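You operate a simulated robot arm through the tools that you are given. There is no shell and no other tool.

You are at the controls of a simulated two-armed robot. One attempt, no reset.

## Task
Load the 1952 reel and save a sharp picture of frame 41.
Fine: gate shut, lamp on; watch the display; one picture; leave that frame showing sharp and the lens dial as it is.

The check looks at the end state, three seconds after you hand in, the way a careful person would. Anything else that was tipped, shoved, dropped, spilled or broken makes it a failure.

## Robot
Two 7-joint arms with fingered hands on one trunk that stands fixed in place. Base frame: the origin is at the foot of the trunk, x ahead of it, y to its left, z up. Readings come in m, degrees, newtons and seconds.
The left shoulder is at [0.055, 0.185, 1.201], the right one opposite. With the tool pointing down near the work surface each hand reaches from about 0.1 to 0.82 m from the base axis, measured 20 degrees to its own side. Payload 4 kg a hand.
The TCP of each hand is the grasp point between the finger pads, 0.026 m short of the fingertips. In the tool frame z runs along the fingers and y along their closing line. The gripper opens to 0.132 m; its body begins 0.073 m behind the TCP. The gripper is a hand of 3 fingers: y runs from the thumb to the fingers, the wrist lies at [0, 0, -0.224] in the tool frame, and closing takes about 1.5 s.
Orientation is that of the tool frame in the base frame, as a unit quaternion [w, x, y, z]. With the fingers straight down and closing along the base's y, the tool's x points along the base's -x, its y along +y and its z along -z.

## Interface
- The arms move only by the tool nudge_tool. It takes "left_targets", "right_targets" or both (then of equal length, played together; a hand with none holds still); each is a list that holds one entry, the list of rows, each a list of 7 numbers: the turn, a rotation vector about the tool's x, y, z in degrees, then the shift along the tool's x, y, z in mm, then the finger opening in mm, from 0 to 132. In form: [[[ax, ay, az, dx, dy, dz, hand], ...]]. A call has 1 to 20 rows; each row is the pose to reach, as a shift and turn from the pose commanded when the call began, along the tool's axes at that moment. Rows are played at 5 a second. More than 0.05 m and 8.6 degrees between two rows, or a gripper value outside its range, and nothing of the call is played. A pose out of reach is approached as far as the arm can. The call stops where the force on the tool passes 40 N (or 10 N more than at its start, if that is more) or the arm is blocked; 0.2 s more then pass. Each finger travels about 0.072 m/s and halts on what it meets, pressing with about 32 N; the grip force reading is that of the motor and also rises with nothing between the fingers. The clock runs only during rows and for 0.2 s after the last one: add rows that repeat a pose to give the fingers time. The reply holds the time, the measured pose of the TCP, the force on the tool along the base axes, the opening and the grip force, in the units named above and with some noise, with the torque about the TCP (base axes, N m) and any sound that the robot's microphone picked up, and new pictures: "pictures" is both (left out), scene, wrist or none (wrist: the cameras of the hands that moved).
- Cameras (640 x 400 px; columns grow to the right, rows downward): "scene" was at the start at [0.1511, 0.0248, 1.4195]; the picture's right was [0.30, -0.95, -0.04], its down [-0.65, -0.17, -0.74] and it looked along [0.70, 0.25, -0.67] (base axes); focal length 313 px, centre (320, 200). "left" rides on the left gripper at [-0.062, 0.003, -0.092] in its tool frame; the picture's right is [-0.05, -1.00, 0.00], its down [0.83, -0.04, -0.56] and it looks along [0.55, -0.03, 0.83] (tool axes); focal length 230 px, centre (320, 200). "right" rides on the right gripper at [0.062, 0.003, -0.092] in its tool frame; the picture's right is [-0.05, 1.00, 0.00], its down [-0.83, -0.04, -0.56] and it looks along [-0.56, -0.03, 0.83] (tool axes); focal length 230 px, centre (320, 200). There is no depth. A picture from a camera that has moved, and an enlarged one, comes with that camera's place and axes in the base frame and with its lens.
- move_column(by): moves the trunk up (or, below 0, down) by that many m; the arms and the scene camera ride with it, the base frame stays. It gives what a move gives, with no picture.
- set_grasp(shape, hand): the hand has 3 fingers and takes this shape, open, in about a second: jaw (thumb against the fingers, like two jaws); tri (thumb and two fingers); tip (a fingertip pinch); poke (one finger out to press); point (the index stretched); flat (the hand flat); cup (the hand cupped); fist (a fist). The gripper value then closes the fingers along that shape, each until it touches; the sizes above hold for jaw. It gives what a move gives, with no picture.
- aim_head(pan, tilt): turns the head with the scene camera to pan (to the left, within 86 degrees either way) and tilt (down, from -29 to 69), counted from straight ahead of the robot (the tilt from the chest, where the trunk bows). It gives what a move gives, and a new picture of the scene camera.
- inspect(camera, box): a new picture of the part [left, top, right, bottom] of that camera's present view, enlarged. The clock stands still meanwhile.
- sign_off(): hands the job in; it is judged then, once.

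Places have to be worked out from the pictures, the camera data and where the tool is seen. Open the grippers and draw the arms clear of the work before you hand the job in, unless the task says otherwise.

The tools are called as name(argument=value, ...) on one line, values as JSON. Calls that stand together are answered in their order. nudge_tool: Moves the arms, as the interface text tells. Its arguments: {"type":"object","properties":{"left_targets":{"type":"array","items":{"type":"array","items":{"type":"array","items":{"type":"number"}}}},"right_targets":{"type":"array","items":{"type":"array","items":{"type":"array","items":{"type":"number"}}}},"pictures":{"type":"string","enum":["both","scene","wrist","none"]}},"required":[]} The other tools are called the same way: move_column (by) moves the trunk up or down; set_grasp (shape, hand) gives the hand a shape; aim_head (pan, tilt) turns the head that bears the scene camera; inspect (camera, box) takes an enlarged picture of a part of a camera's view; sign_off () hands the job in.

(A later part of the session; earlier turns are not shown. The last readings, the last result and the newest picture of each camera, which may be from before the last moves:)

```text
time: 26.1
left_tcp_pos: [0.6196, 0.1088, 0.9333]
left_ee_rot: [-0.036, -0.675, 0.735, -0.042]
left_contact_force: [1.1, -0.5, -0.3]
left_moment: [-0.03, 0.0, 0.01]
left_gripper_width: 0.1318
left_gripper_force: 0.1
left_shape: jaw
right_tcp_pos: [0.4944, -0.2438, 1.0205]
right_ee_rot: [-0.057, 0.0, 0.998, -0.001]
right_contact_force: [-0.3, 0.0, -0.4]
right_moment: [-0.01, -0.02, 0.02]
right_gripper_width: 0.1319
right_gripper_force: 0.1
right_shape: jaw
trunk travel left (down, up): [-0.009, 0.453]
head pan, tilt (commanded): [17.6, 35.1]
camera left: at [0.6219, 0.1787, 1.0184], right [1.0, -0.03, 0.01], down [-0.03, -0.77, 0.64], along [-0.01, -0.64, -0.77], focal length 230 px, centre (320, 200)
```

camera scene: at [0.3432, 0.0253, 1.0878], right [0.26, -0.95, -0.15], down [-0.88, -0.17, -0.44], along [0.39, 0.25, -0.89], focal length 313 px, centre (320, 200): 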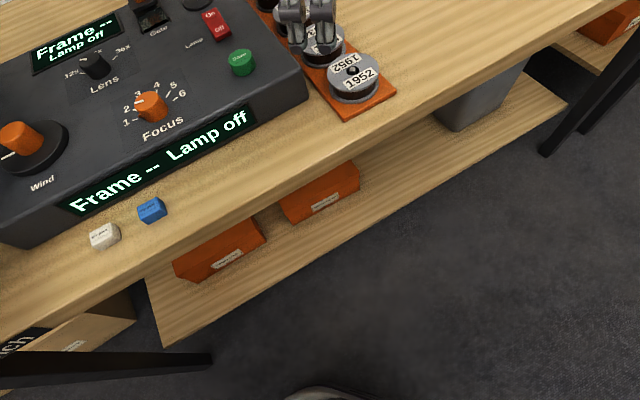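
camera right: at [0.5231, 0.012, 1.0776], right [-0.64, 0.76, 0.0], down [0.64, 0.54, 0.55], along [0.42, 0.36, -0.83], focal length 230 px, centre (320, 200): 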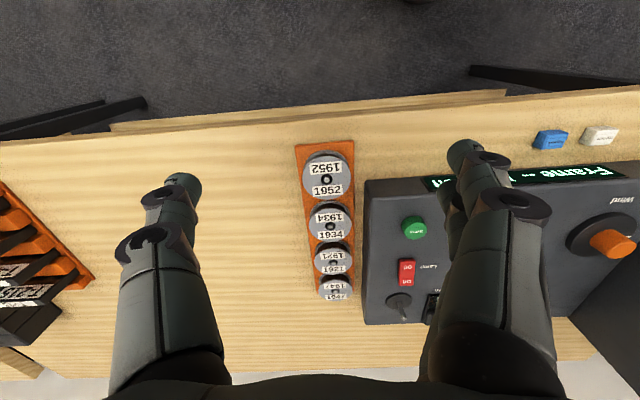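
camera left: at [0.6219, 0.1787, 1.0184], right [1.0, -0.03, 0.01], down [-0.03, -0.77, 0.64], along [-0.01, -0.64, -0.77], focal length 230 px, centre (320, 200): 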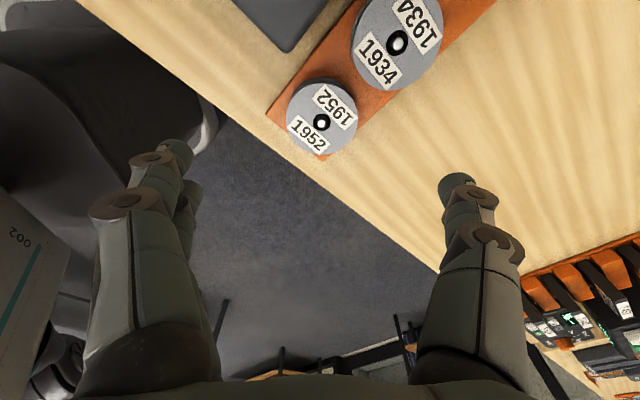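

No reach warning now, and the reel reads at about [0.623, 0.1055]. I'll centre on it and descend to z≈0.88 with the fingers open, then check alignment.

nudge_tool(left_targets=[[[0, 0, 0, -2.8, -2.7, 0, 132], [0, 0, 0, -2.8, -2.7, 20, 132], [0, 0, 0, -2.8, -2.7, 40, 132], [0, 0, 0, -2.8, -2.7, 53, 132]]], pictures="both")

```text
time: 27.1
left_tcp_pos: [0.6252, 0.1017, 0.8768]
left_ee_rot: [-0.035, -0.675, 0.735, -0.04]
left_contact_force: [0.0, -0.1, -1.0]
left_moment: [0.02, 0.0, 0.01]
left_gripper_width: 0.1318
left_gripper_force: 0.1
left_shape: jaw
right_tcp_pos: [0.4967, -0.248, 1.0162]
right_ee_rot: [-0.06, 0.0, 0.998, 0.0]
right_contact_force: [0.2, -0.3, 0.4]
right_moment: [-0.02, 0.01, -0.01]
right_gripper_width: 0.132
right_gripper_force: 0.1
right_shape: jaw
trunk travel left (down, up): [-0.009, 0.453]
head pan, tilt (commanded): [17.6, 35.1]
camera scene: at [0.3433, 0.0246, 1.0878], right [0.26, -0.95, -0.15], down [-0.88, -0.17, -0.44], along [0.39, 0.25, -0.89], focal length 313 px, centre (320, 200)
camera left: at [0.6275, 0.1712, 0.9623], right [1.0, -0.04, 0.0], down [-0.03, -0.77, 0.64], along [-0.02, -0.64, -0.77], focal length 230 px, centre (320, 200)
```

scene: 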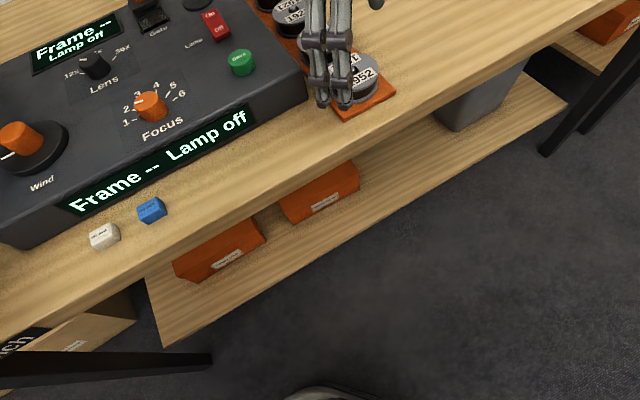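
left: 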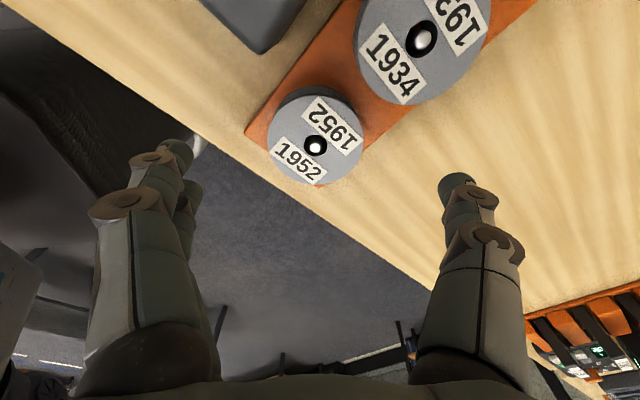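

The camera places the hole at tool offset about (-10, 3, 48) mm, so I need small corrections of roughly -6 and +2 mm. I'll descend to TCP z≈0.84 with the fingers still open and look.

nudge_tool(left_targets=[[[0, 0, 0, -7, 2.4, 0, 132], [0, 0, 0, -8, 2.6, 12, 132], [0, 0, 0, -9.3, 2.8, 24, 132], [0, 0, 0, -10.3, 2.9, 35, 132], [0, 0, 0, -10.3, 2.9, 35, 132]]], pictures="both")

```text
time: 28.3
left_tcp_pos: [0.6236, 0.1081, 0.842]
left_ee_rot: [-0.037, -0.674, 0.737, -0.039]
left_contact_force: [0.4, 0.2, 0.0]
left_moment: [0.01, 0.03, 0.01]
left_gripper_width: 0.1321
left_gripper_force: 0.1
left_shape: jaw
right_tcp_pos: [0.4961, -0.2475, 1.0169]
right_ee_rot: [-0.058, 0.001, 0.998, 0.0]
right_contact_force: [-1.1, -0.2, 0.0]
right_moment: [0.02, 0.06, -0.02]
right_gripper_width: 0.1319
right_gripper_force: 0.0
right_shape: jaw
trunk travel left (down, up): [-0.009, 0.453]
head pan, tilt (commanded): [17.6, 35.1]
camera scene: at [0.343, 0.0246, 1.0879], right [0.26, -0.95, -0.15], down [-0.88, -0.17, -0.44], along [0.39, 0.25, -0.89], focal length 313 px, centre (320, 200)
camera left: at [0.6254, 0.1779, 0.9263], right [1.0, -0.03, 0.0], down [-0.03, -0.77, 0.64], along [-0.02, -0.64, -0.77], focal length 230 px, centre (320, 200)
```

scene: 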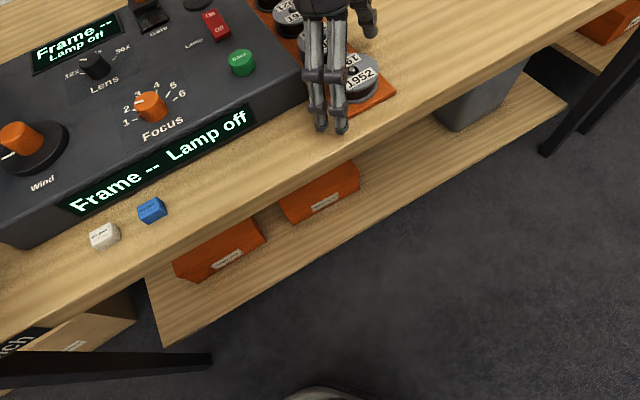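
left: 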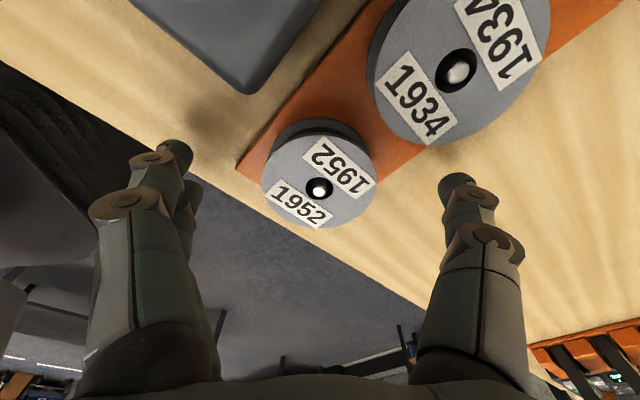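

The reel is centred between the fingers, with a tool offset of about (0.6, 0.4, 13) mm. I'll lower 4 mm more and close on the reel.

nudge_tool(left_targets=[[[0, 0, 0, 0, 0, 4, 110], [0, 0, 0, 0, 0, 4, 90], [0, 0, 0, 0, 0, 4, 75], [0, 0, 0, 0, 0, 4, 60], [0, 0, 0, 0, 0, 4, 45], [0, 0, 0, 0, 0, 4, 40], [0, 0, 0, 0, 0, 4, 40], [0, 0, 0, 0, 0, 4, 40]]], pictures="both")

```text
time: 30.1
left_tcp_pos: [0.6225, 0.107, 0.8364]
left_ee_rot: [-0.035, -0.675, 0.736, -0.038]
left_contact_force: [0.1, 0.0, -0.2]
left_moment: [0.02, -0.02, -0.02]
left_gripper_width: 0.0523
left_gripper_force: 31.6
left_shape: jaw
right_tcp_pos: [0.4968, -0.249, 1.0164]
right_ee_rot: [-0.06, 0.0, 0.998, 0.0]
right_contact_force: [0.1, -0.6, 0.0]
right_moment: [-0.02, 0.02, 0.02]
right_gripper_width: 0.132
right_gripper_force: 0.1
right_shape: jaw
trunk travel left (down, up): [-0.009, 0.453]
head pan, tilt (commanded): [17.6, 35.1]
camera scene: at [0.3432, 0.0246, 1.0878], right [0.26, -0.95, -0.15], down [-0.88, -0.17, -0.44], along [0.39, 0.25, -0.89], focal length 313 px, centre (320, 200)
camera left: at [0.6256, 0.1777, 0.9222], right [1.0, -0.04, 0.0], down [-0.03, -0.77, 0.64], along [-0.02, -0.64, -0.77], focal length 230 px, centre (320, 200)
```

scene: 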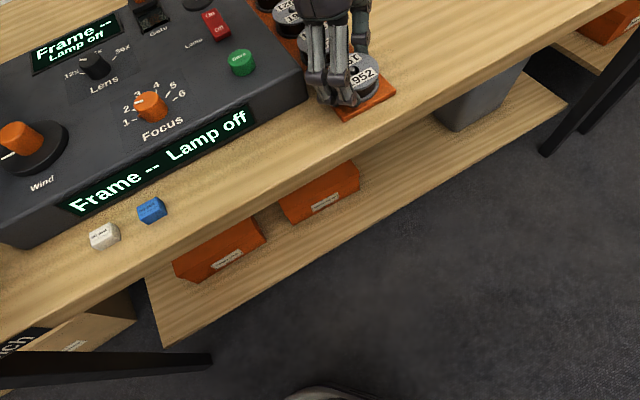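
left: 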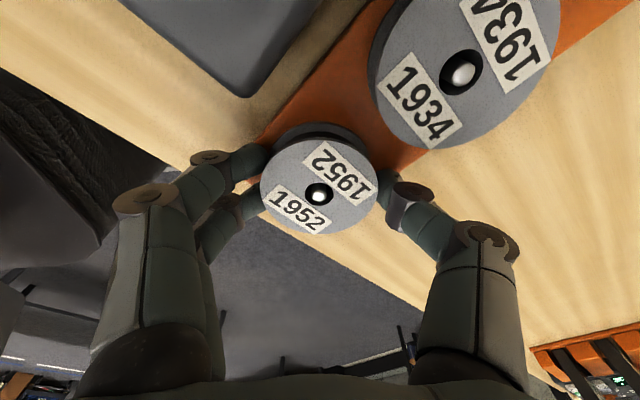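

The grip reads 31.6 N at width 52 mm, with the fingers wrapping the reel. I'll lift straight up slowly off the tray peg.

nudge_tool(left_targets=[[[0, 0, 0, 0.9, -0.1, -8, 40], [0, 0, 0, 2.2, -0.3, -20, 40], [0, 0, 0, 3.9, -0.5, -35, 40], [0, 0, 0, 5.5, -0.7, -50, 40], [0, 0, 0, 7.2, -0.9, -65, 40], [0, 0, 0, 8.8, -1.0, -80, 40]]], pictures="both")

```text
time: 31.5
left_tcp_pos: [0.6224, 0.1091, 0.919]
left_ee_rot: [-0.036, -0.675, 0.736, -0.039]
left_contact_force: [0.2, 0.2, -0.7]
left_moment: [-0.01, 0.01, 0.01]
left_gripper_width: 0.0521
left_gripper_force: 32.0
left_shape: jaw
right_tcp_pos: [0.496, -0.2473, 1.0174]
right_ee_rot: [-0.059, 0.001, 0.998, -0.001]
right_contact_force: [0.4, 0.3, 0.2]
right_moment: [-0.05, -0.03, 0.0]
right_gripper_width: 0.1322
right_gripper_force: 0.1
right_shape: jaw
trunk travel left (down, up): [-0.009, 0.453]
head pan, tilt (commanded): [17.6, 35.1]
camera scene: at [0.343, 0.0246, 1.0879], right [0.26, -0.95, -0.15], down [-0.88, -0.17, -0.44], along [0.39, 0.25, -0.89], focal length 313 px, centre (320, 200)
camera left: at [0.6259, 0.1779, 1.0033], right [1.0, -0.04, 0.0], down [-0.03, -0.77, 0.64], along [-0.02, -0.64, -0.77], focal length 230 px, centre (320, 200)
```

scene: 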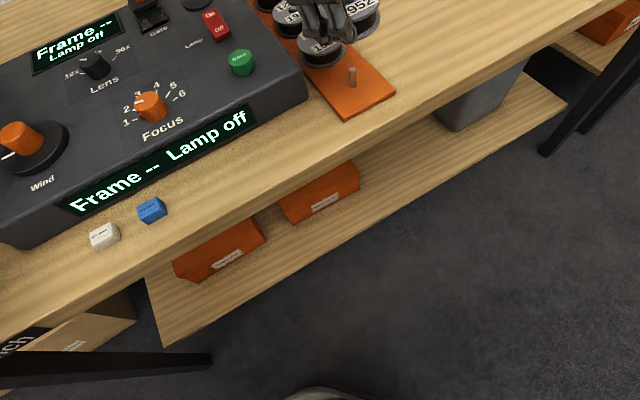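
left: 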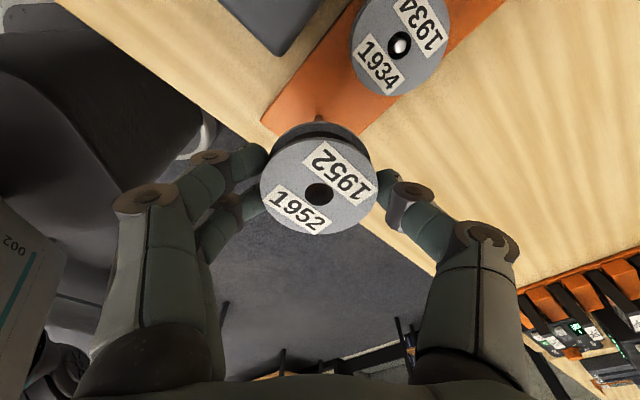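

The reel is cleanly off the peg, level in the grip. I'll raise the head's view to see the spindle, gate and lamp for the placement.

aim_head(pan=25, tilt=12)

```text
time: 32.4
left_tcp_pos: [0.6239, 0.1076, 0.9175]
left_ee_rot: [-0.036, -0.674, 0.736, -0.039]
left_contact_force: [0.1, 0.3, -0.3]
left_moment: [0.0, 0.0, 0.02]
left_gripper_width: 0.052
left_gripper_force: 31.8
left_shape: jaw
right_tcp_pos: [0.4958, -0.2477, 1.018]
right_ee_rot: [-0.06, 0.001, 0.998, 0.0]
right_contact_force: [0.9, -0.1, 0.0]
right_moment: [-0.01, 0.01, -0.01]
right_gripper_width: 0.132
right_gripper_force: 0.0
right_shape: jaw
trunk travel left (down, up): [-0.009, 0.453]
head pan, tilt (commanded): [25.0, 12.0]
camera scene: at [0.3621, 0.0374, 1.1196], right [0.37, -0.91, -0.21], down [-0.65, -0.09, -0.76], along [0.67, 0.41, -0.62], focal length 313 px, centre (320, 200)
```

scene: 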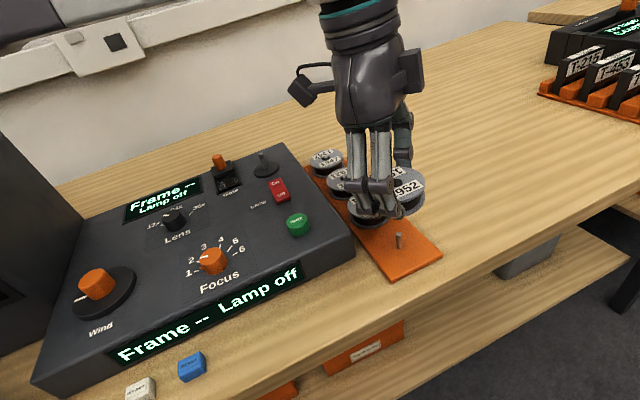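

inspect(camera="scene", box=[190, 130, 320, 240])

inspect(camera="scene", box=[320, 150, 450, 280])

```text
3.64 times, centred on (255, 185) of scene
camera zoom: at [0.3621, 0.0374, 1.1196], right [0.37, -0.91, -0.21], down [-0.65, -0.09, -0.76], along [0.67, 0.41, -0.62], focal length 1137 px, centre (556, 254)
```

zoom: 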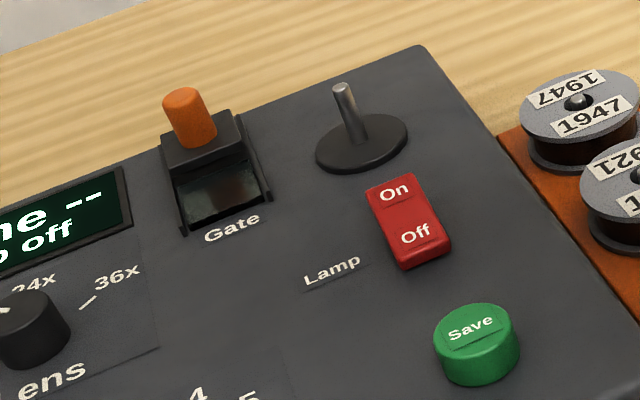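

```text
3.08 times, centred on (385, 215) of scene
camera zoom: at [0.3621, 0.0374, 1.1196], right [0.37, -0.91, -0.21], down [-0.65, -0.09, -0.76], along [0.67, 0.41, -0.62], focal length 962 px, centre (120, 154)
```

zoom: 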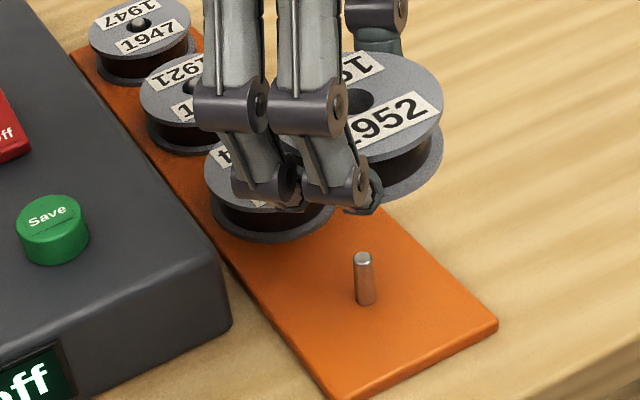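

The spindle pin top is near [0.710, 0.34, 0.883], the gate rail is about 46 mm to its left and the lamp's back edge about 50 mm in front. I'll carry the reel there at a safe height, turning 10° about vertical to yaw 95° so the fingers fit between gate and lamp.

nudge_tool(left_targets=[[[0, 0, 0, 2.2, -0.3, -20, 40], [0.2, 0, -1.4, -30, -9, -25, 40], [0.3, 0, -2.9, -62, -18, -28, 40], [0.5, 0, -4.3, -97, -28, -31, 40], [0.6, -0.1, -5.7, -132, -38, -34, 40], [0.8, -0.1, -7.1, -167, -47, -37, 40], [1.0, -0.1, -8.5, -202, -57, -40, 40], [1.1, -0.13, -9.92, -236.4, -66.4, -42.4, 40], [1.1, -0.13, -9.92, -236.4, -66.4, -42.4, 40]]], pictures="both")

```text
time: 34.4
left_tcp_pos: [0.709, 0.3407, 0.9363]
left_ee_rot: [0.031, 0.736, -0.675, 0.043]
left_contact_force: [0.7, 0.2, 0.0]
left_moment: [-0.02, -0.01, -0.02]
left_gripper_width: 0.0522
left_gripper_force: 31.7
left_shape: jaw
right_tcp_pos: [0.4957, -0.2482, 1.0166]
right_ee_rot: [-0.058, 0.0, 0.998, 0.0]
right_contact_force: [0.6, 0.0, 0.3]
right_moment: [-0.02, 0.04, 0.03]
right_gripper_width: 0.1319
right_gripper_force: 0.2
right_shape: jaw
trunk travel left (down, up): [-0.009, 0.453]
head pan, tilt (commanded): [25.0, 12.0]
camera scene: at [0.362, 0.0371, 1.1198], right [0.37, -0.91, -0.21], down [-0.65, -0.09, -0.76], along [0.67, 0.41, -0.62], focal length 313 px, centre (320, 200)
camera left: at [0.7002, 0.4095, 1.0208], right [0.99, 0.14, 0.0], down [0.1, -0.76, 0.64], along [0.09, -0.63, -0.77], focal length 230 px, centre (320, 200)
```

scene: 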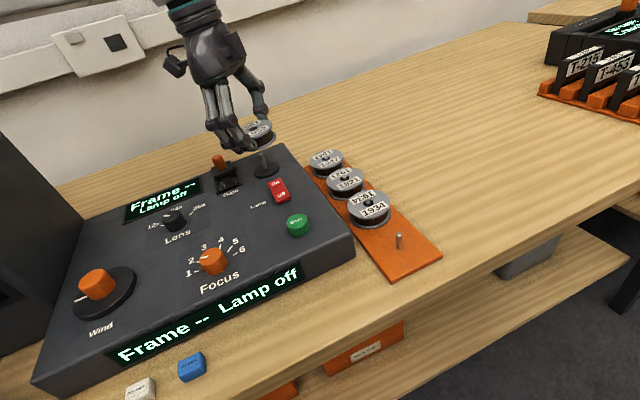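
left: 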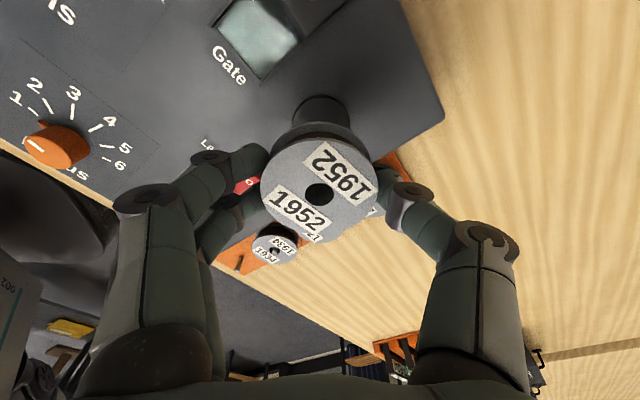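

The arm reached a hover over the spindle. I'll zoom in from both cameras to measure the offset between reel and pin.

inspect(camera="left", box=[240, 70, 400, 250])

inspect(camera="scene", box=[200, 100, 320, 210])

```text
2.22 times, centred on (320, 160) of left
camera zoom: at [0.7002, 0.4095, 1.0208], right [0.99, 0.14, 0.0], down [0.1, -0.76, 0.64], along [0.09, -0.63, -0.77], focal length 511 px, centre (320, 289)
```

zoom: 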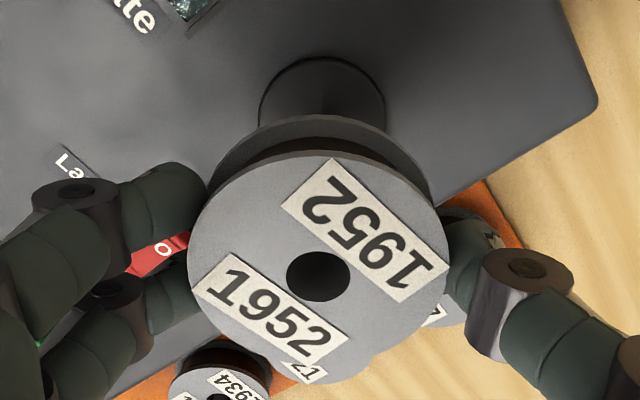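

```text
3.64 times, centred on (260, 155) of scene
camera zoom: at [0.362, 0.0371, 1.1198], right [0.37, -0.91, -0.21], down [-0.65, -0.09, -0.76], along [0.67, 0.41, -0.62], focal length 1137 px, centre (538, 364)
```

zoom: 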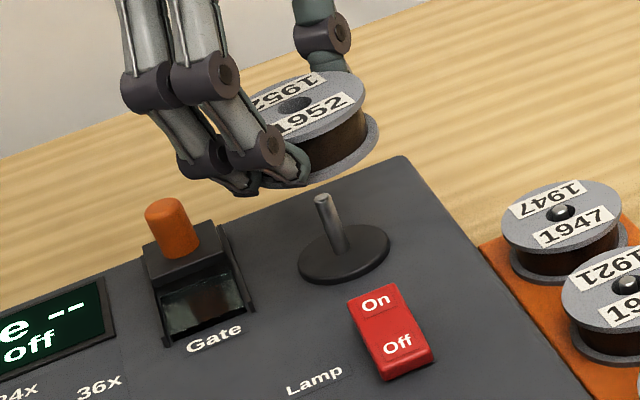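

The pin is hidden behind the reel and the two cameras' estimates differ by about 3 mm. I'll back the reel off 40 mm toward the front so the left camera sees the whole spindle, and measure the offset directly in the tool frame.

nudge_tool(left_targets=[[[0, 0, 0, 20, 1.7, 2, 40], [0, 0, 0, 39.6, 3.5, 4.1, 40], [0, 0, 0, 39.6, 3.5, 4.1, 40]]], pictures="none")

inspect(camera="left", box=[240, 20, 400, 120])

inspect(camera="left", box=[240, 120, 400, 220])

inspect(camera="scene", box=[200, 110, 320, 220])

```text
time: 35.1
left_tcp_pos: [0.7099, 0.2999, 0.9355]
left_ee_rot: [0.031, 0.736, -0.675, 0.042]
left_contact_force: [-0.1, -0.9, -0.2]
left_moment: [0.01, -0.01, 0.03]
left_gripper_width: 0.0522
left_gripper_force: 32.5
left_shape: jaw
right_tcp_pos: [0.4967, -0.2488, 1.0176]
right_ee_rot: [-0.059, 0.0, 0.998, -0.001]
right_contact_force: [-0.1, 0.2, -0.1]
right_moment: [-0.01, -0.02, -0.01]
right_gripper_width: 0.1319
right_gripper_force: 0.1
right_shape: jaw
trunk travel left (down, up): [-0.009, 0.453]
head pan, tilt (commanded): [25.0, 12.0]
```

```text
4.00 times, centred on (320, 70) of left
camera zoom: at [0.6998, 0.3694, 1.0204], right [0.99, 0.14, 0.0], down [0.1, -0.76, 0.64], along [0.09, -0.63, -0.77], focal length 920 px, centre (320, 720)
```

zoom: 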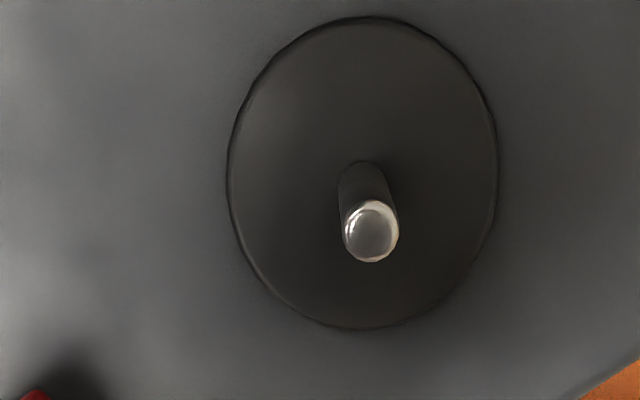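

```text
4.00 times, centred on (320, 170) of left
camera zoom: at [0.6998, 0.3694, 1.0204], right [0.99, 0.14, 0.0], down [0.1, -0.76, 0.64], along [0.09, -0.63, -0.77], focal length 920 px, centre (320, 320)
```

zoom: 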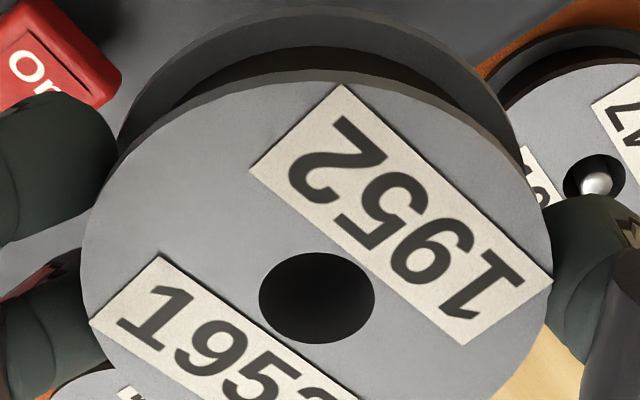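

```text
3.64 times, centred on (260, 165) of scene
camera zoom: at [0.3621, 0.0376, 1.1196], right [0.37, -0.91, -0.21], down [-0.65, -0.09, -0.76], along [0.67, 0.41, -0.62], focal length 1137 px, centre (538, 327)
```

zoom: 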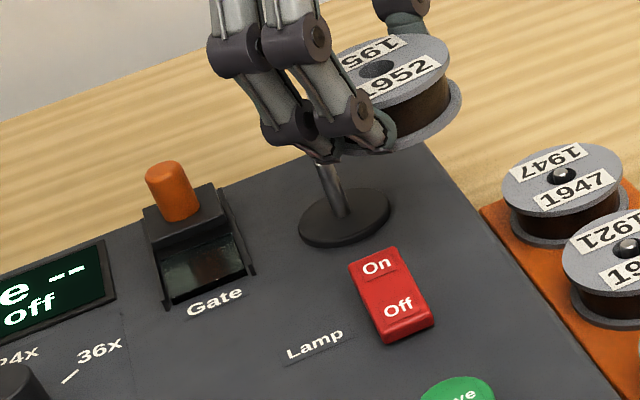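

The whole spindle is visible now. In the tool frame the pin sits about 46 mm back and 5 mm sideways from the reel axis, with roughly ±3.7 mm of tolerance between pin and hole. I'll move over it and lower until the reel bottom is just above the pin top.

nudge_tool(left_targets=[[[0, 0, 0, -23, -2.7, -2.4, 40], [0, 0, 0, -46.1, -5.4, -4.8, 40], [0, 0, 0, -46.6, -5.3, 0.2, 40], [0, 0, 0, -47.1, -5.3, 5, 40], [0, 0, 0, -47.1, -5.3, 5, 40]]], pictures="both")

inspect(camera="scene", box=[210, 110, 310, 190])

inspect(camera="left", box=[240, 80, 400, 220])

```text
time: 36.4
left_tcp_pos: [0.7113, 0.3476, 0.926]
left_ee_rot: [0.032, 0.736, -0.674, 0.043]
left_contact_force: [-0.3, 1.6, -0.4]
left_moment: [-0.02, 0.0, 0.01]
left_gripper_width: 0.0522
left_gripper_force: 31.9
left_shape: jaw
right_tcp_pos: [0.4961, -0.2494, 1.0174]
right_ee_rot: [-0.06, 0.0, 0.998, -0.001]
right_contact_force: [-0.2, -1.0, -0.3]
right_moment: [-0.01, 0.01, -0.01]
right_gripper_width: 0.1318
right_gripper_force: 0.0
right_shape: jaw
trunk travel left (down, up): [-0.009, 0.453]
head pan, tilt (commanded): [25.0, 12.0]
camera scene: at [0.3621, 0.0374, 1.1197], right [0.37, -0.91, -0.21], down [-0.65, -0.09, -0.76], along [0.67, 0.41, -0.62], focal length 313 px, centre (320, 200)
camera left: at [0.7015, 0.416, 1.0106], right [0.99, 0.14, 0.0], down [0.1, -0.76, 0.64], along [0.09, -0.63, -0.77], focal length 230 px, centre (320, 200)
```

scene: 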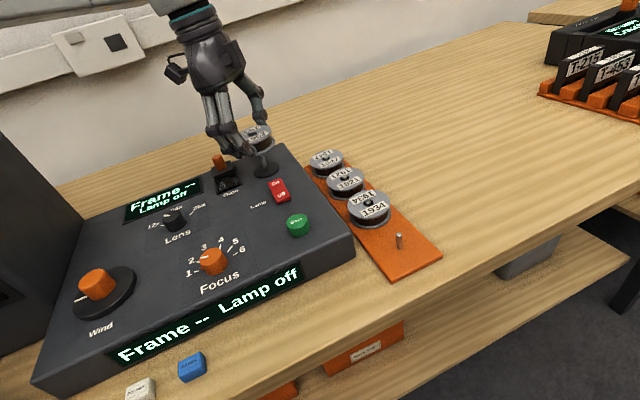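
left: 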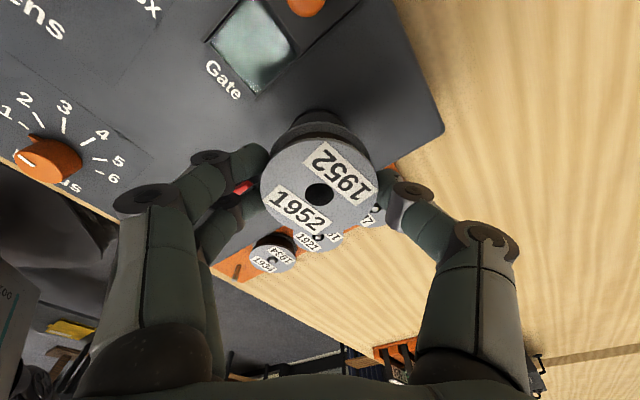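

```text
5.00 times, centred on (260, 150) of scene
camera zoom: at [0.3621, 0.0374, 1.1197], right [0.37, -0.91, -0.21], down [-0.65, -0.09, -0.76], along [0.67, 0.41, -0.62], focal length 1563 px, centre (620, 450)
```

zoom: 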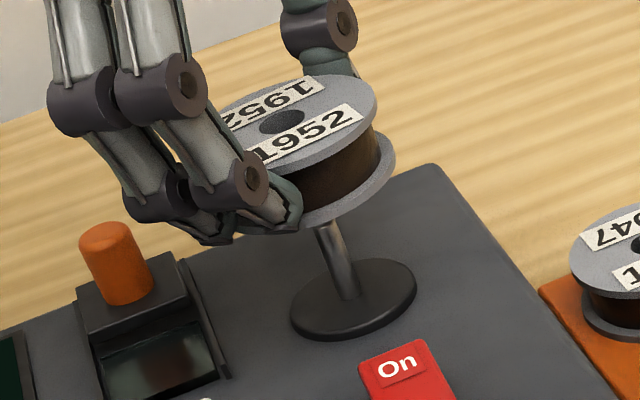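

```text
2.86 times, centred on (320, 150) of left
camera zoom: at [0.7015, 0.416, 1.0106], right [0.99, 0.14, 0.0], down [0.1, -0.76, 0.64], along [0.09, -0.63, -0.77], focal length 657 px, centre (320, 343)
```

zoom: 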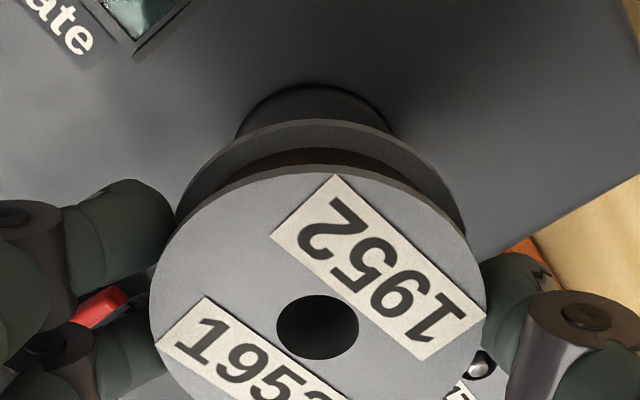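

Scene azimuths of the reel and pin agree within about 1 mm, and the left view suggests roughly 1 mm more toward the back. I'll nudge that and lower 18 mm, watching the force as the hole goes over the pin.

nudge_tool(left_targets=[[[0, 0, 0, -1, 0, 0, 40], [0, 0, 0, -1.5, 0.1, 5, 40], [0, 0, 0, -2.0, 0.1, 9, 40], [0, 0, 0, -2.4, 0.2, 13, 40], [0, 0, 0, -2.9, 0.2, 18, 40]]], pictures="both")

inspect(camera="scene", box=[210, 110, 310, 190])

inspect(camera="left", box=[240, 80, 400, 240])

```text
time: 37.5
left_tcp_pos: [0.7114, 0.348, 0.9069]
left_ee_rot: [0.032, 0.736, -0.675, 0.042]
left_contact_force: [-0.2, -0.3, -0.3]
left_moment: [0.01, -0.01, -0.04]
left_gripper_width: 0.0523
left_gripper_force: 32.4
left_shape: jaw
right_tcp_pos: [0.4963, -0.2468, 1.0178]
right_ee_rot: [-0.06, 0.001, 0.998, -0.002]
right_contact_force: [0.2, -0.4, -0.4]
right_moment: [-0.01, 0.02, -0.02]
right_gripper_width: 0.1318
right_gripper_force: 0.0
right_shape: jaw
trunk travel left (down, up): [-0.009, 0.453]
head pan, tilt (commanded): [25.0, 12.0]
camera scene: at [0.3622, 0.0375, 1.1196], right [0.37, -0.91, -0.21], down [-0.65, -0.09, -0.76], along [0.67, 0.41, -0.62], focal length 313 px, centre (320, 200)
camera left: at [0.7018, 0.417, 0.9922], right [0.99, 0.14, 0.0], down [0.1, -0.76, 0.64], along [0.09, -0.63, -0.77], focal length 230 px, centre (320, 200)
```

scene: 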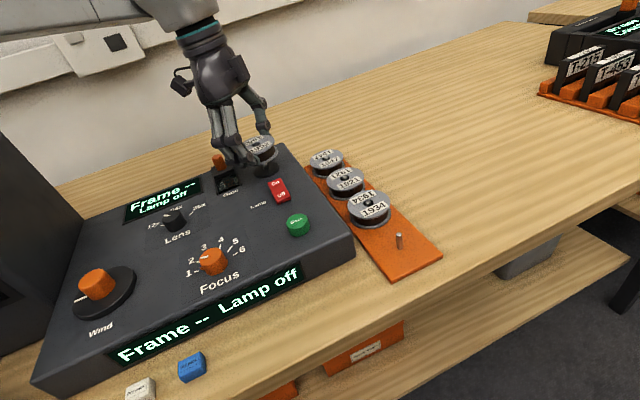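
left: 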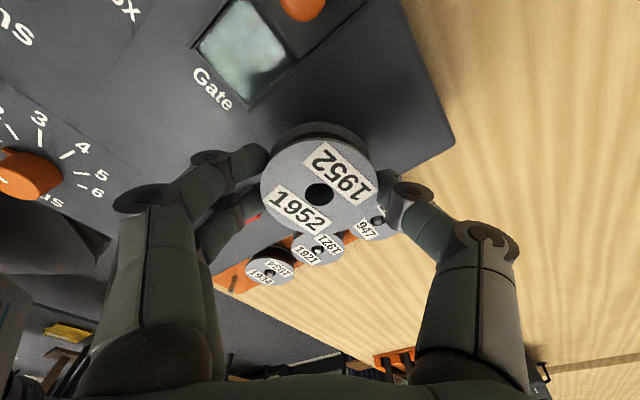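

```text
5.00 times, centred on (260, 150) of scene
camera zoom: at [0.3622, 0.0375, 1.1196], right [0.37, -0.91, -0.21], down [-0.65, -0.09, -0.76], along [0.67, 0.41, -0.62], focal length 1563 px, centre (620, 450)
```

zoom: 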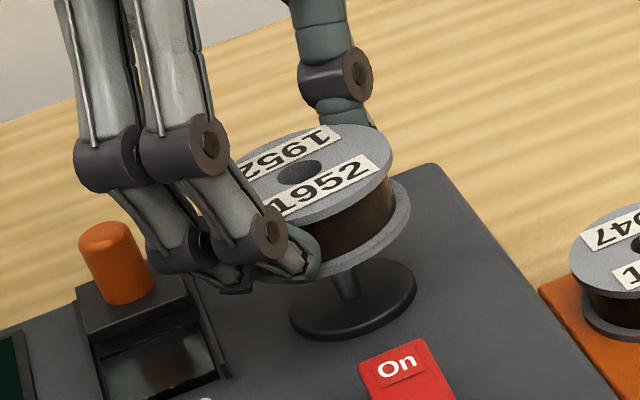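

```text
2.50 times, centred on (320, 160) of left
camera zoom: at [0.7018, 0.417, 0.9922], right [0.99, 0.14, 0.0], down [0.1, -0.76, 0.64], along [0.09, -0.63, -0.77], focal length 575 px, centre (320, 300)
```

zoom: 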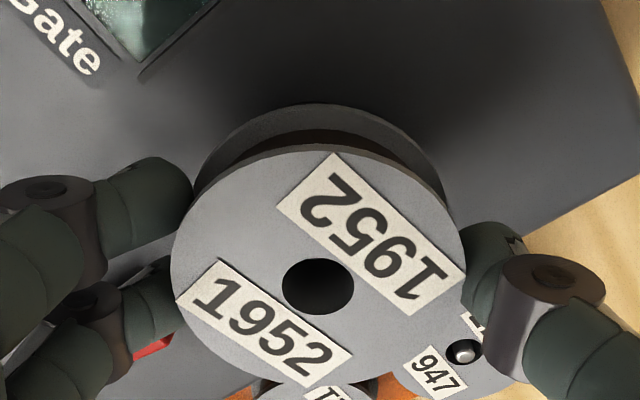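

There is no contact force and the reel bottom should already be below the pin top, so the hole appears to be on the pin. I'll continue down 14 mm.

nudge_tool(left_targets=[[[0, 0, 0, -0.4, 0, 4, 40], [0, 0, 0, -0.8, 0.1, 8, 40], [0, 0, 0, -1.2, 0.1, 11, 40], [0, 0, 0, -1.5, 0.2, 14, 40]]], pictures="none")

inspect(camera="scene", box=[210, 110, 310, 190])

inspect(camera="left", box=[240, 80, 400, 240])

```text
time: 38.5
left_tcp_pos: [0.7105, 0.3488, 0.8924]
left_ee_rot: [0.031, 0.736, -0.675, 0.042]
left_contact_force: [0.5, 0.7, -0.3]
left_moment: [-0.01, 0.01, 0.01]
left_gripper_width: 0.0521
left_gripper_force: 32.0
left_shape: jaw
right_tcp_pos: [0.497, -0.2467, 1.0167]
right_ee_rot: [-0.059, 0.001, 0.998, 0.0]
right_contact_force: [0.3, -0.4, 0.0]
right_moment: [-0.01, -0.01, 0.0]
right_gripper_width: 0.132
right_gripper_force: 0.1
right_shape: jaw
trunk travel left (down, up): [-0.009, 0.453]
head pan, tilt (commanded): [25.0, 12.0]
```

```text
5.00 times, centred on (260, 150) of scene
camera zoom: at [0.3622, 0.0375, 1.1196], right [0.37, -0.91, -0.21], down [-0.65, -0.09, -0.76], along [0.67, 0.41, -0.62], focal length 1563 px, centre (620, 450)
```

zoom: 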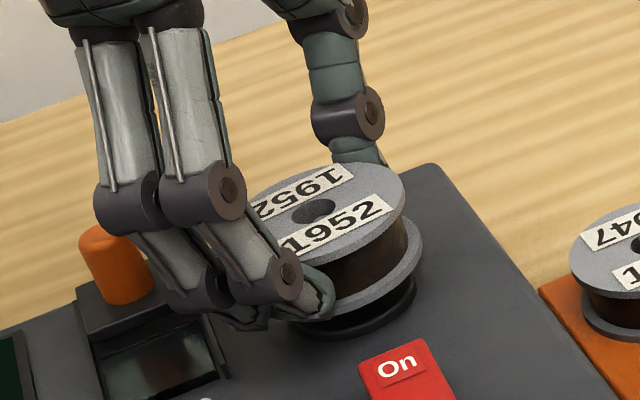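

```text
2.50 times, centred on (320, 160) of left
camera zoom: at [0.7013, 0.417, 0.978], right [0.99, 0.14, 0.0], down [0.1, -0.76, 0.64], along [0.09, -0.63, -0.77], focal length 575 px, centre (320, 300)
```

zoom: 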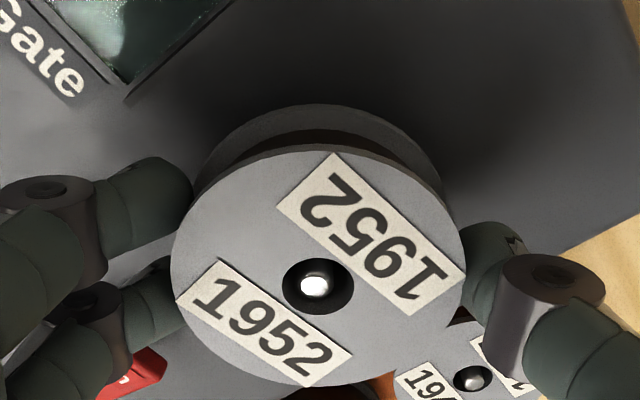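

The pin top is now visible centred in the hole, so the reel is threaded on the spindle. I'll lower the last few millimetres until it seats.

nudge_tool(left_targets=[[[0, 0, 0, -0.3, 0, 3, 40], [0, 0, 0, -0.5, 0.1, 5, 40], [0, 0, 0, -0.6, 0.1, 6, 40]]], pictures="none")

inspect(camera="scene", box=[210, 110, 310, 190])

```text
time: 39.4
left_tcp_pos: [0.7112, 0.3474, 0.8871]
left_ee_rot: [0.032, 0.736, -0.675, 0.043]
left_contact_force: [-0.3, -0.5, -1.0]
left_moment: [0.03, 0.02, -0.04]
left_gripper_width: 0.0521
left_gripper_force: 32.4
left_shape: jaw
right_tcp_pos: [0.4968, -0.2475, 1.0172]
right_ee_rot: [-0.06, 0.001, 0.998, -0.001]
right_contact_force: [0.1, 0.4, 0.3]
right_moment: [0.04, -0.01, -0.02]
right_gripper_width: 0.1323
right_gripper_force: 0.1
right_shape: jaw
trunk travel left (down, up): [-0.009, 0.453]
head pan, tilt (commanded): [25.0, 12.0]
```

```text
5.00 times, centred on (260, 150) of scene
camera zoom: at [0.3621, 0.0374, 1.1197], right [0.37, -0.91, -0.21], down [-0.65, -0.09, -0.76], along [0.67, 0.41, -0.62], focal length 1563 px, centre (620, 450)
```

zoom: 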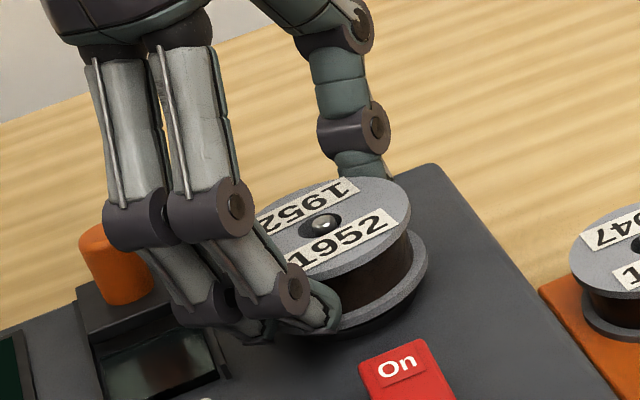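

No contact yet. I'll lower in 1 mm steps.

nudge_tool(left_targets=[[[0, 0, 0, -0.1, 0, 1, 40], [0, 0, 0, -0.2, 0, 2, 40], [0, 0, 0, -0.3, 0, 3, 40]]], pictures="none")

inspect(camera="scene", box=[220, 130, 300, 190])

inspect(camera="left", box=[180, 80, 420, 260])

```text
time: 40.1
left_tcp_pos: [0.7114, 0.347, 0.8842]
left_ee_rot: [0.031, 0.737, -0.674, 0.042]
left_contact_force: [0.1, -1.1, -0.1]
left_moment: [0.01, -0.03, 0.0]
left_gripper_width: 0.0523
left_gripper_force: 32.3
left_shape: jaw
right_tcp_pos: [0.4966, -0.2484, 1.0176]
right_ee_rot: [-0.059, 0.001, 0.998, -0.001]
right_contact_force: [-0.4, 0.1, 0.0]
right_moment: [0.0, 0.01, -0.01]
right_gripper_width: 0.1318
right_gripper_force: 0.1
right_shape: jaw
trunk travel left (down, up): [-0.009, 0.453]
head pan, tilt (commanded): [25.0, 12.0]
```

```text
6.67 times, centred on (260, 160) of scene
camera zoom: at [0.3621, 0.0374, 1.1197], right [0.37, -0.91, -0.21], down [-0.65, -0.09, -0.76], along [0.67, 0.41, -0.62], focal length 2084 px, centre (720, 467)
```

zoom: 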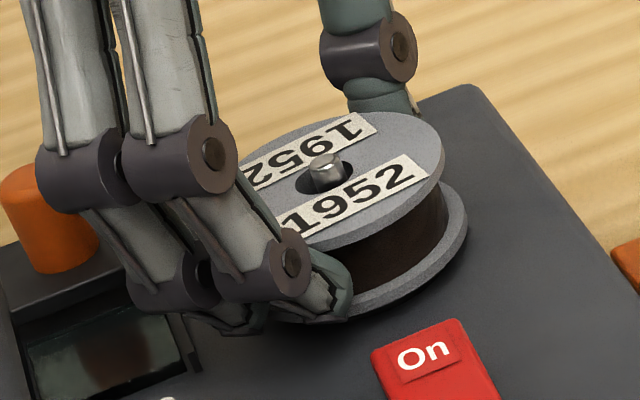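

```text
2.22 times, centred on (300, 170) of left
camera zoom: at [0.7014, 0.4169, 0.9695], right [0.99, 0.14, 0.0], down [0.1, -0.76, 0.64], along [0.09, -0.63, -0.77], focal length 511 px, centre (364, 267)
```

zoom: 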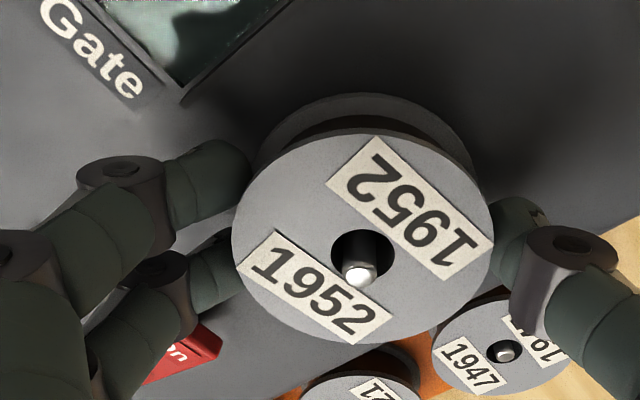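

The pin protrudes through the hole but there is still no seating force. I'll lower another 3 mm gently.

nudge_tool(left_targets=[[[0, 0, 0, -0.1, 0, 1, 40], [0, 0, 0, -0.2, 0, 2, 40], [0, 0, 0, -0.3, 0, 3, 40]]], pictures="none")

inspect(camera="scene", box=[220, 130, 300, 190])

```text
time: 41.0
left_tcp_pos: [0.7128, 0.3476, 0.8819]
left_ee_rot: [0.031, 0.737, -0.674, 0.043]
left_contact_force: [1.7, 1.6, 4.9]
left_moment: [-0.01, 0.0, -0.01]
left_gripper_width: 0.0522
left_gripper_force: 32.1
left_shape: jaw
right_tcp_pos: [0.4963, -0.2488, 1.0176]
right_ee_rot: [-0.058, 0.001, 0.998, 0.0]
right_contact_force: [-0.8, -0.9, 0.2]
right_moment: [0.03, 0.02, -0.01]
right_gripper_width: 0.1318
right_gripper_force: 0.1
right_shape: jaw
trunk travel left (down, up): [-0.009, 0.453]
head pan, tilt (commanded): [25.0, 12.0]
```

```text
6.67 times, centred on (260, 160) of scene
camera zoom: at [0.3616, 0.0373, 1.12], right [0.37, -0.91, -0.21], down [-0.65, -0.09, -0.76], along [0.67, 0.41, -0.62], focal length 2084 px, centre (720, 467)
```

zoom: 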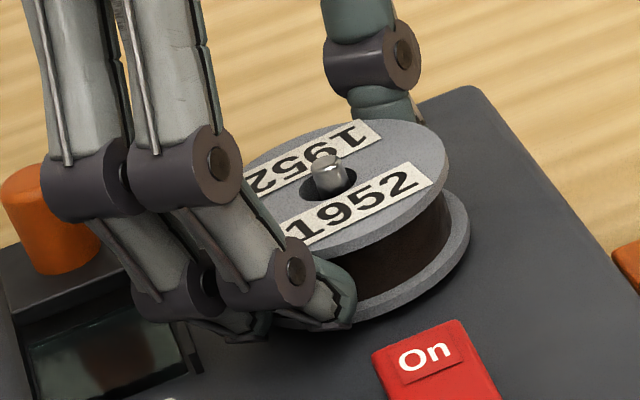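

A 4.9 N upward force shows the reel is seated on the spindle disc. I'll open the fingers just enough to release, to 68 mm, and look before lifting.

nudge_tool(left_targets=[[[0, 0, 0, 0, 0, 0, 54], [0, 0, 0, 0, 0, 0, 58], [0, 0, 0, 0, 0, 0, 62], [0, 0, 0, 0, 0, 0, 66], [0, 0, 0, 0, 0, 0, 68], [0, 0, 0, 0, 0, 0, 68]]], pictures="none")

inspect(camera="scene", box=[220, 130, 300, 190])

inspect(camera="left", box=[120, 60, 520, 310])

```text
time: 42.4
left_tcp_pos: [0.7103, 0.3472, 0.8837]
left_ee_rot: [0.031, 0.737, -0.674, 0.042]
left_contact_force: [-0.5, -0.4, 0.1]
left_moment: [0.0, -0.02, -0.01]
left_gripper_width: 0.0672
left_gripper_force: 0.1
left_shape: jaw
right_tcp_pos: [0.497, -0.248, 1.0173]
right_ee_rot: [-0.059, 0.001, 0.998, -0.001]
right_contact_force: [0.0, 0.0, 0.0]
right_moment: [0.06, -0.06, -0.04]
right_gripper_width: 0.1321
right_gripper_force: 0.0
right_shape: jaw
trunk travel left (down, up): [-0.009, 0.453]
head pan, tilt (commanded): [25.0, 12.0]
```

```text
6.67 times, centred on (260, 160) of scene
camera zoom: at [0.362, 0.0374, 1.1197], right [0.37, -0.91, -0.21], down [-0.65, -0.09, -0.76], along [0.67, 0.41, -0.62], focal length 2084 px, centre (720, 467)
```

zoom: 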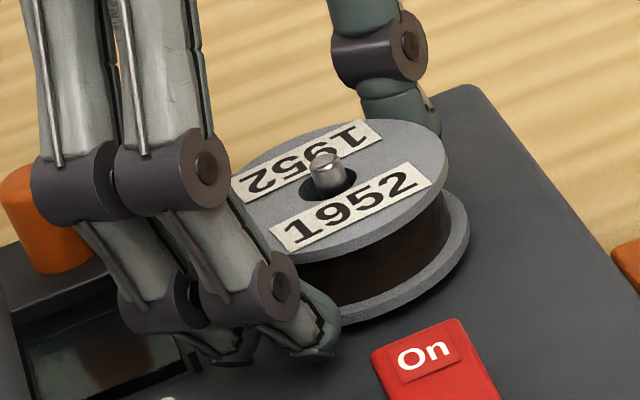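

```text
1.60 times, centred on (320, 185) of left
camera zoom: at [0.7011, 0.4167, 0.9666], right [0.99, 0.14, 0.0], down [0.1, -0.76, 0.64], along [0.09, -0.63, -0.77], focal length 368 px, centre (320, 224)
```

zoom: 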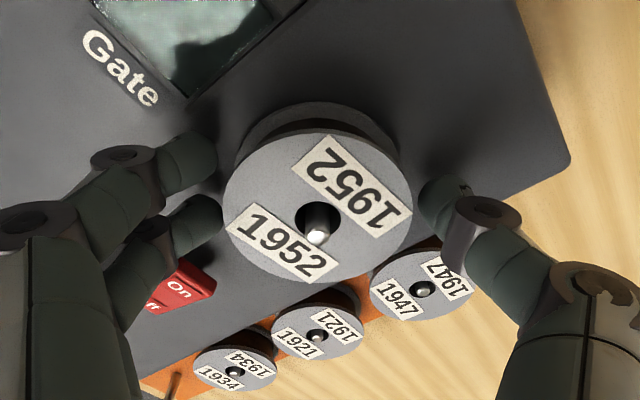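

The reel is released, still on the spindle, and nothing is touching. I'll lift the hand straight up.

nudge_tool(left_targets=[[[0, 0, 0, 1.1, -0.1, -10, 68], [0, 0, 0, 2.6, -0.3, -25, 68], [0, 0, 0, 4.7, -0.6, -45, 68], [0, 0, 0, 7.4, -0.9, -70, 68], [0, 0, 0, 10.5, -1.2, -100, 68]]], pictures="both")

inspect(camera="scene", box=[180, 120, 320, 230])

```text
time: 43.5
left_tcp_pos: [0.7127, 0.3477, 0.9835]
left_ee_rot: [0.032, 0.736, -0.675, 0.042]
left_contact_force: [-0.2, -0.2, 0.2]
left_moment: [0.02, 0.01, 0.01]
left_gripper_width: 0.0675
left_gripper_force: 0.0
left_shape: jaw
right_tcp_pos: [0.4957, -0.2488, 1.0181]
right_ee_rot: [-0.059, 0.001, 0.998, -0.001]
right_contact_force: [1.0, -0.1, -0.4]
right_moment: [-0.03, -0.01, -0.02]
right_gripper_width: 0.132
right_gripper_force: 0.1
right_shape: jaw
trunk travel left (down, up): [-0.009, 0.453]
head pan, tilt (commanded): [25.0, 12.0]
camera scene: at [0.3617, 0.0372, 1.1199], right [0.37, -0.91, -0.21], down [-0.65, -0.09, -0.76], along [0.67, 0.41, -0.62], focal length 313 px, centre (320, 200)
camera left: at [0.7014, 0.4167, 1.0681], right [0.99, 0.14, 0.0], down [0.1, -0.76, 0.64], along [0.09, -0.63, -0.77], focal length 230 px, centre (320, 200)
```

scene: 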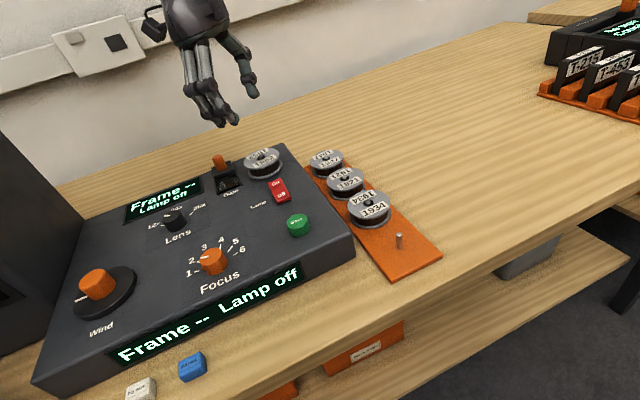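
left: 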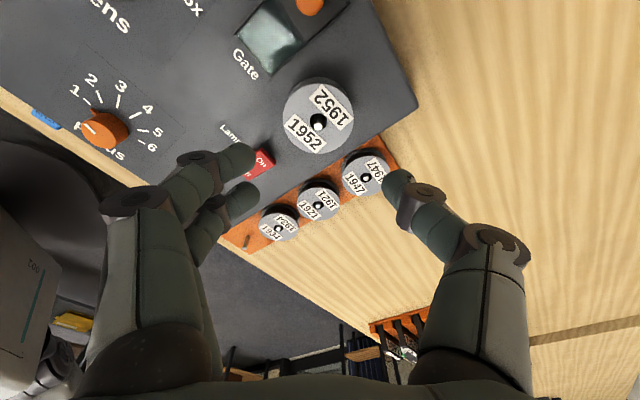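

```text
3.64 times, centred on (250, 175) of scene
camera zoom: at [0.3617, 0.0372, 1.1199], right [0.37, -0.91, -0.21], down [-0.65, -0.09, -0.76], along [0.67, 0.41, -0.62], focal length 1137 px, centre (574, 291)
```

zoom: 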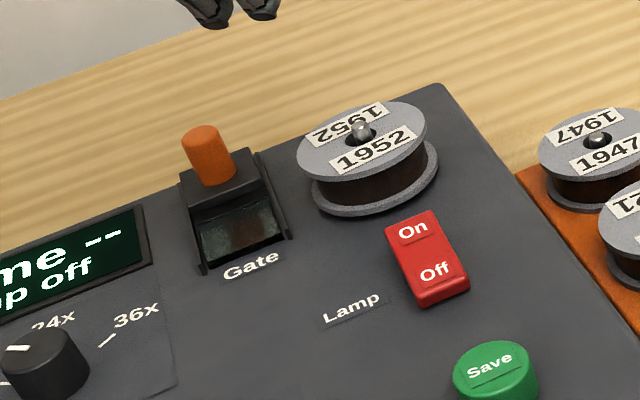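

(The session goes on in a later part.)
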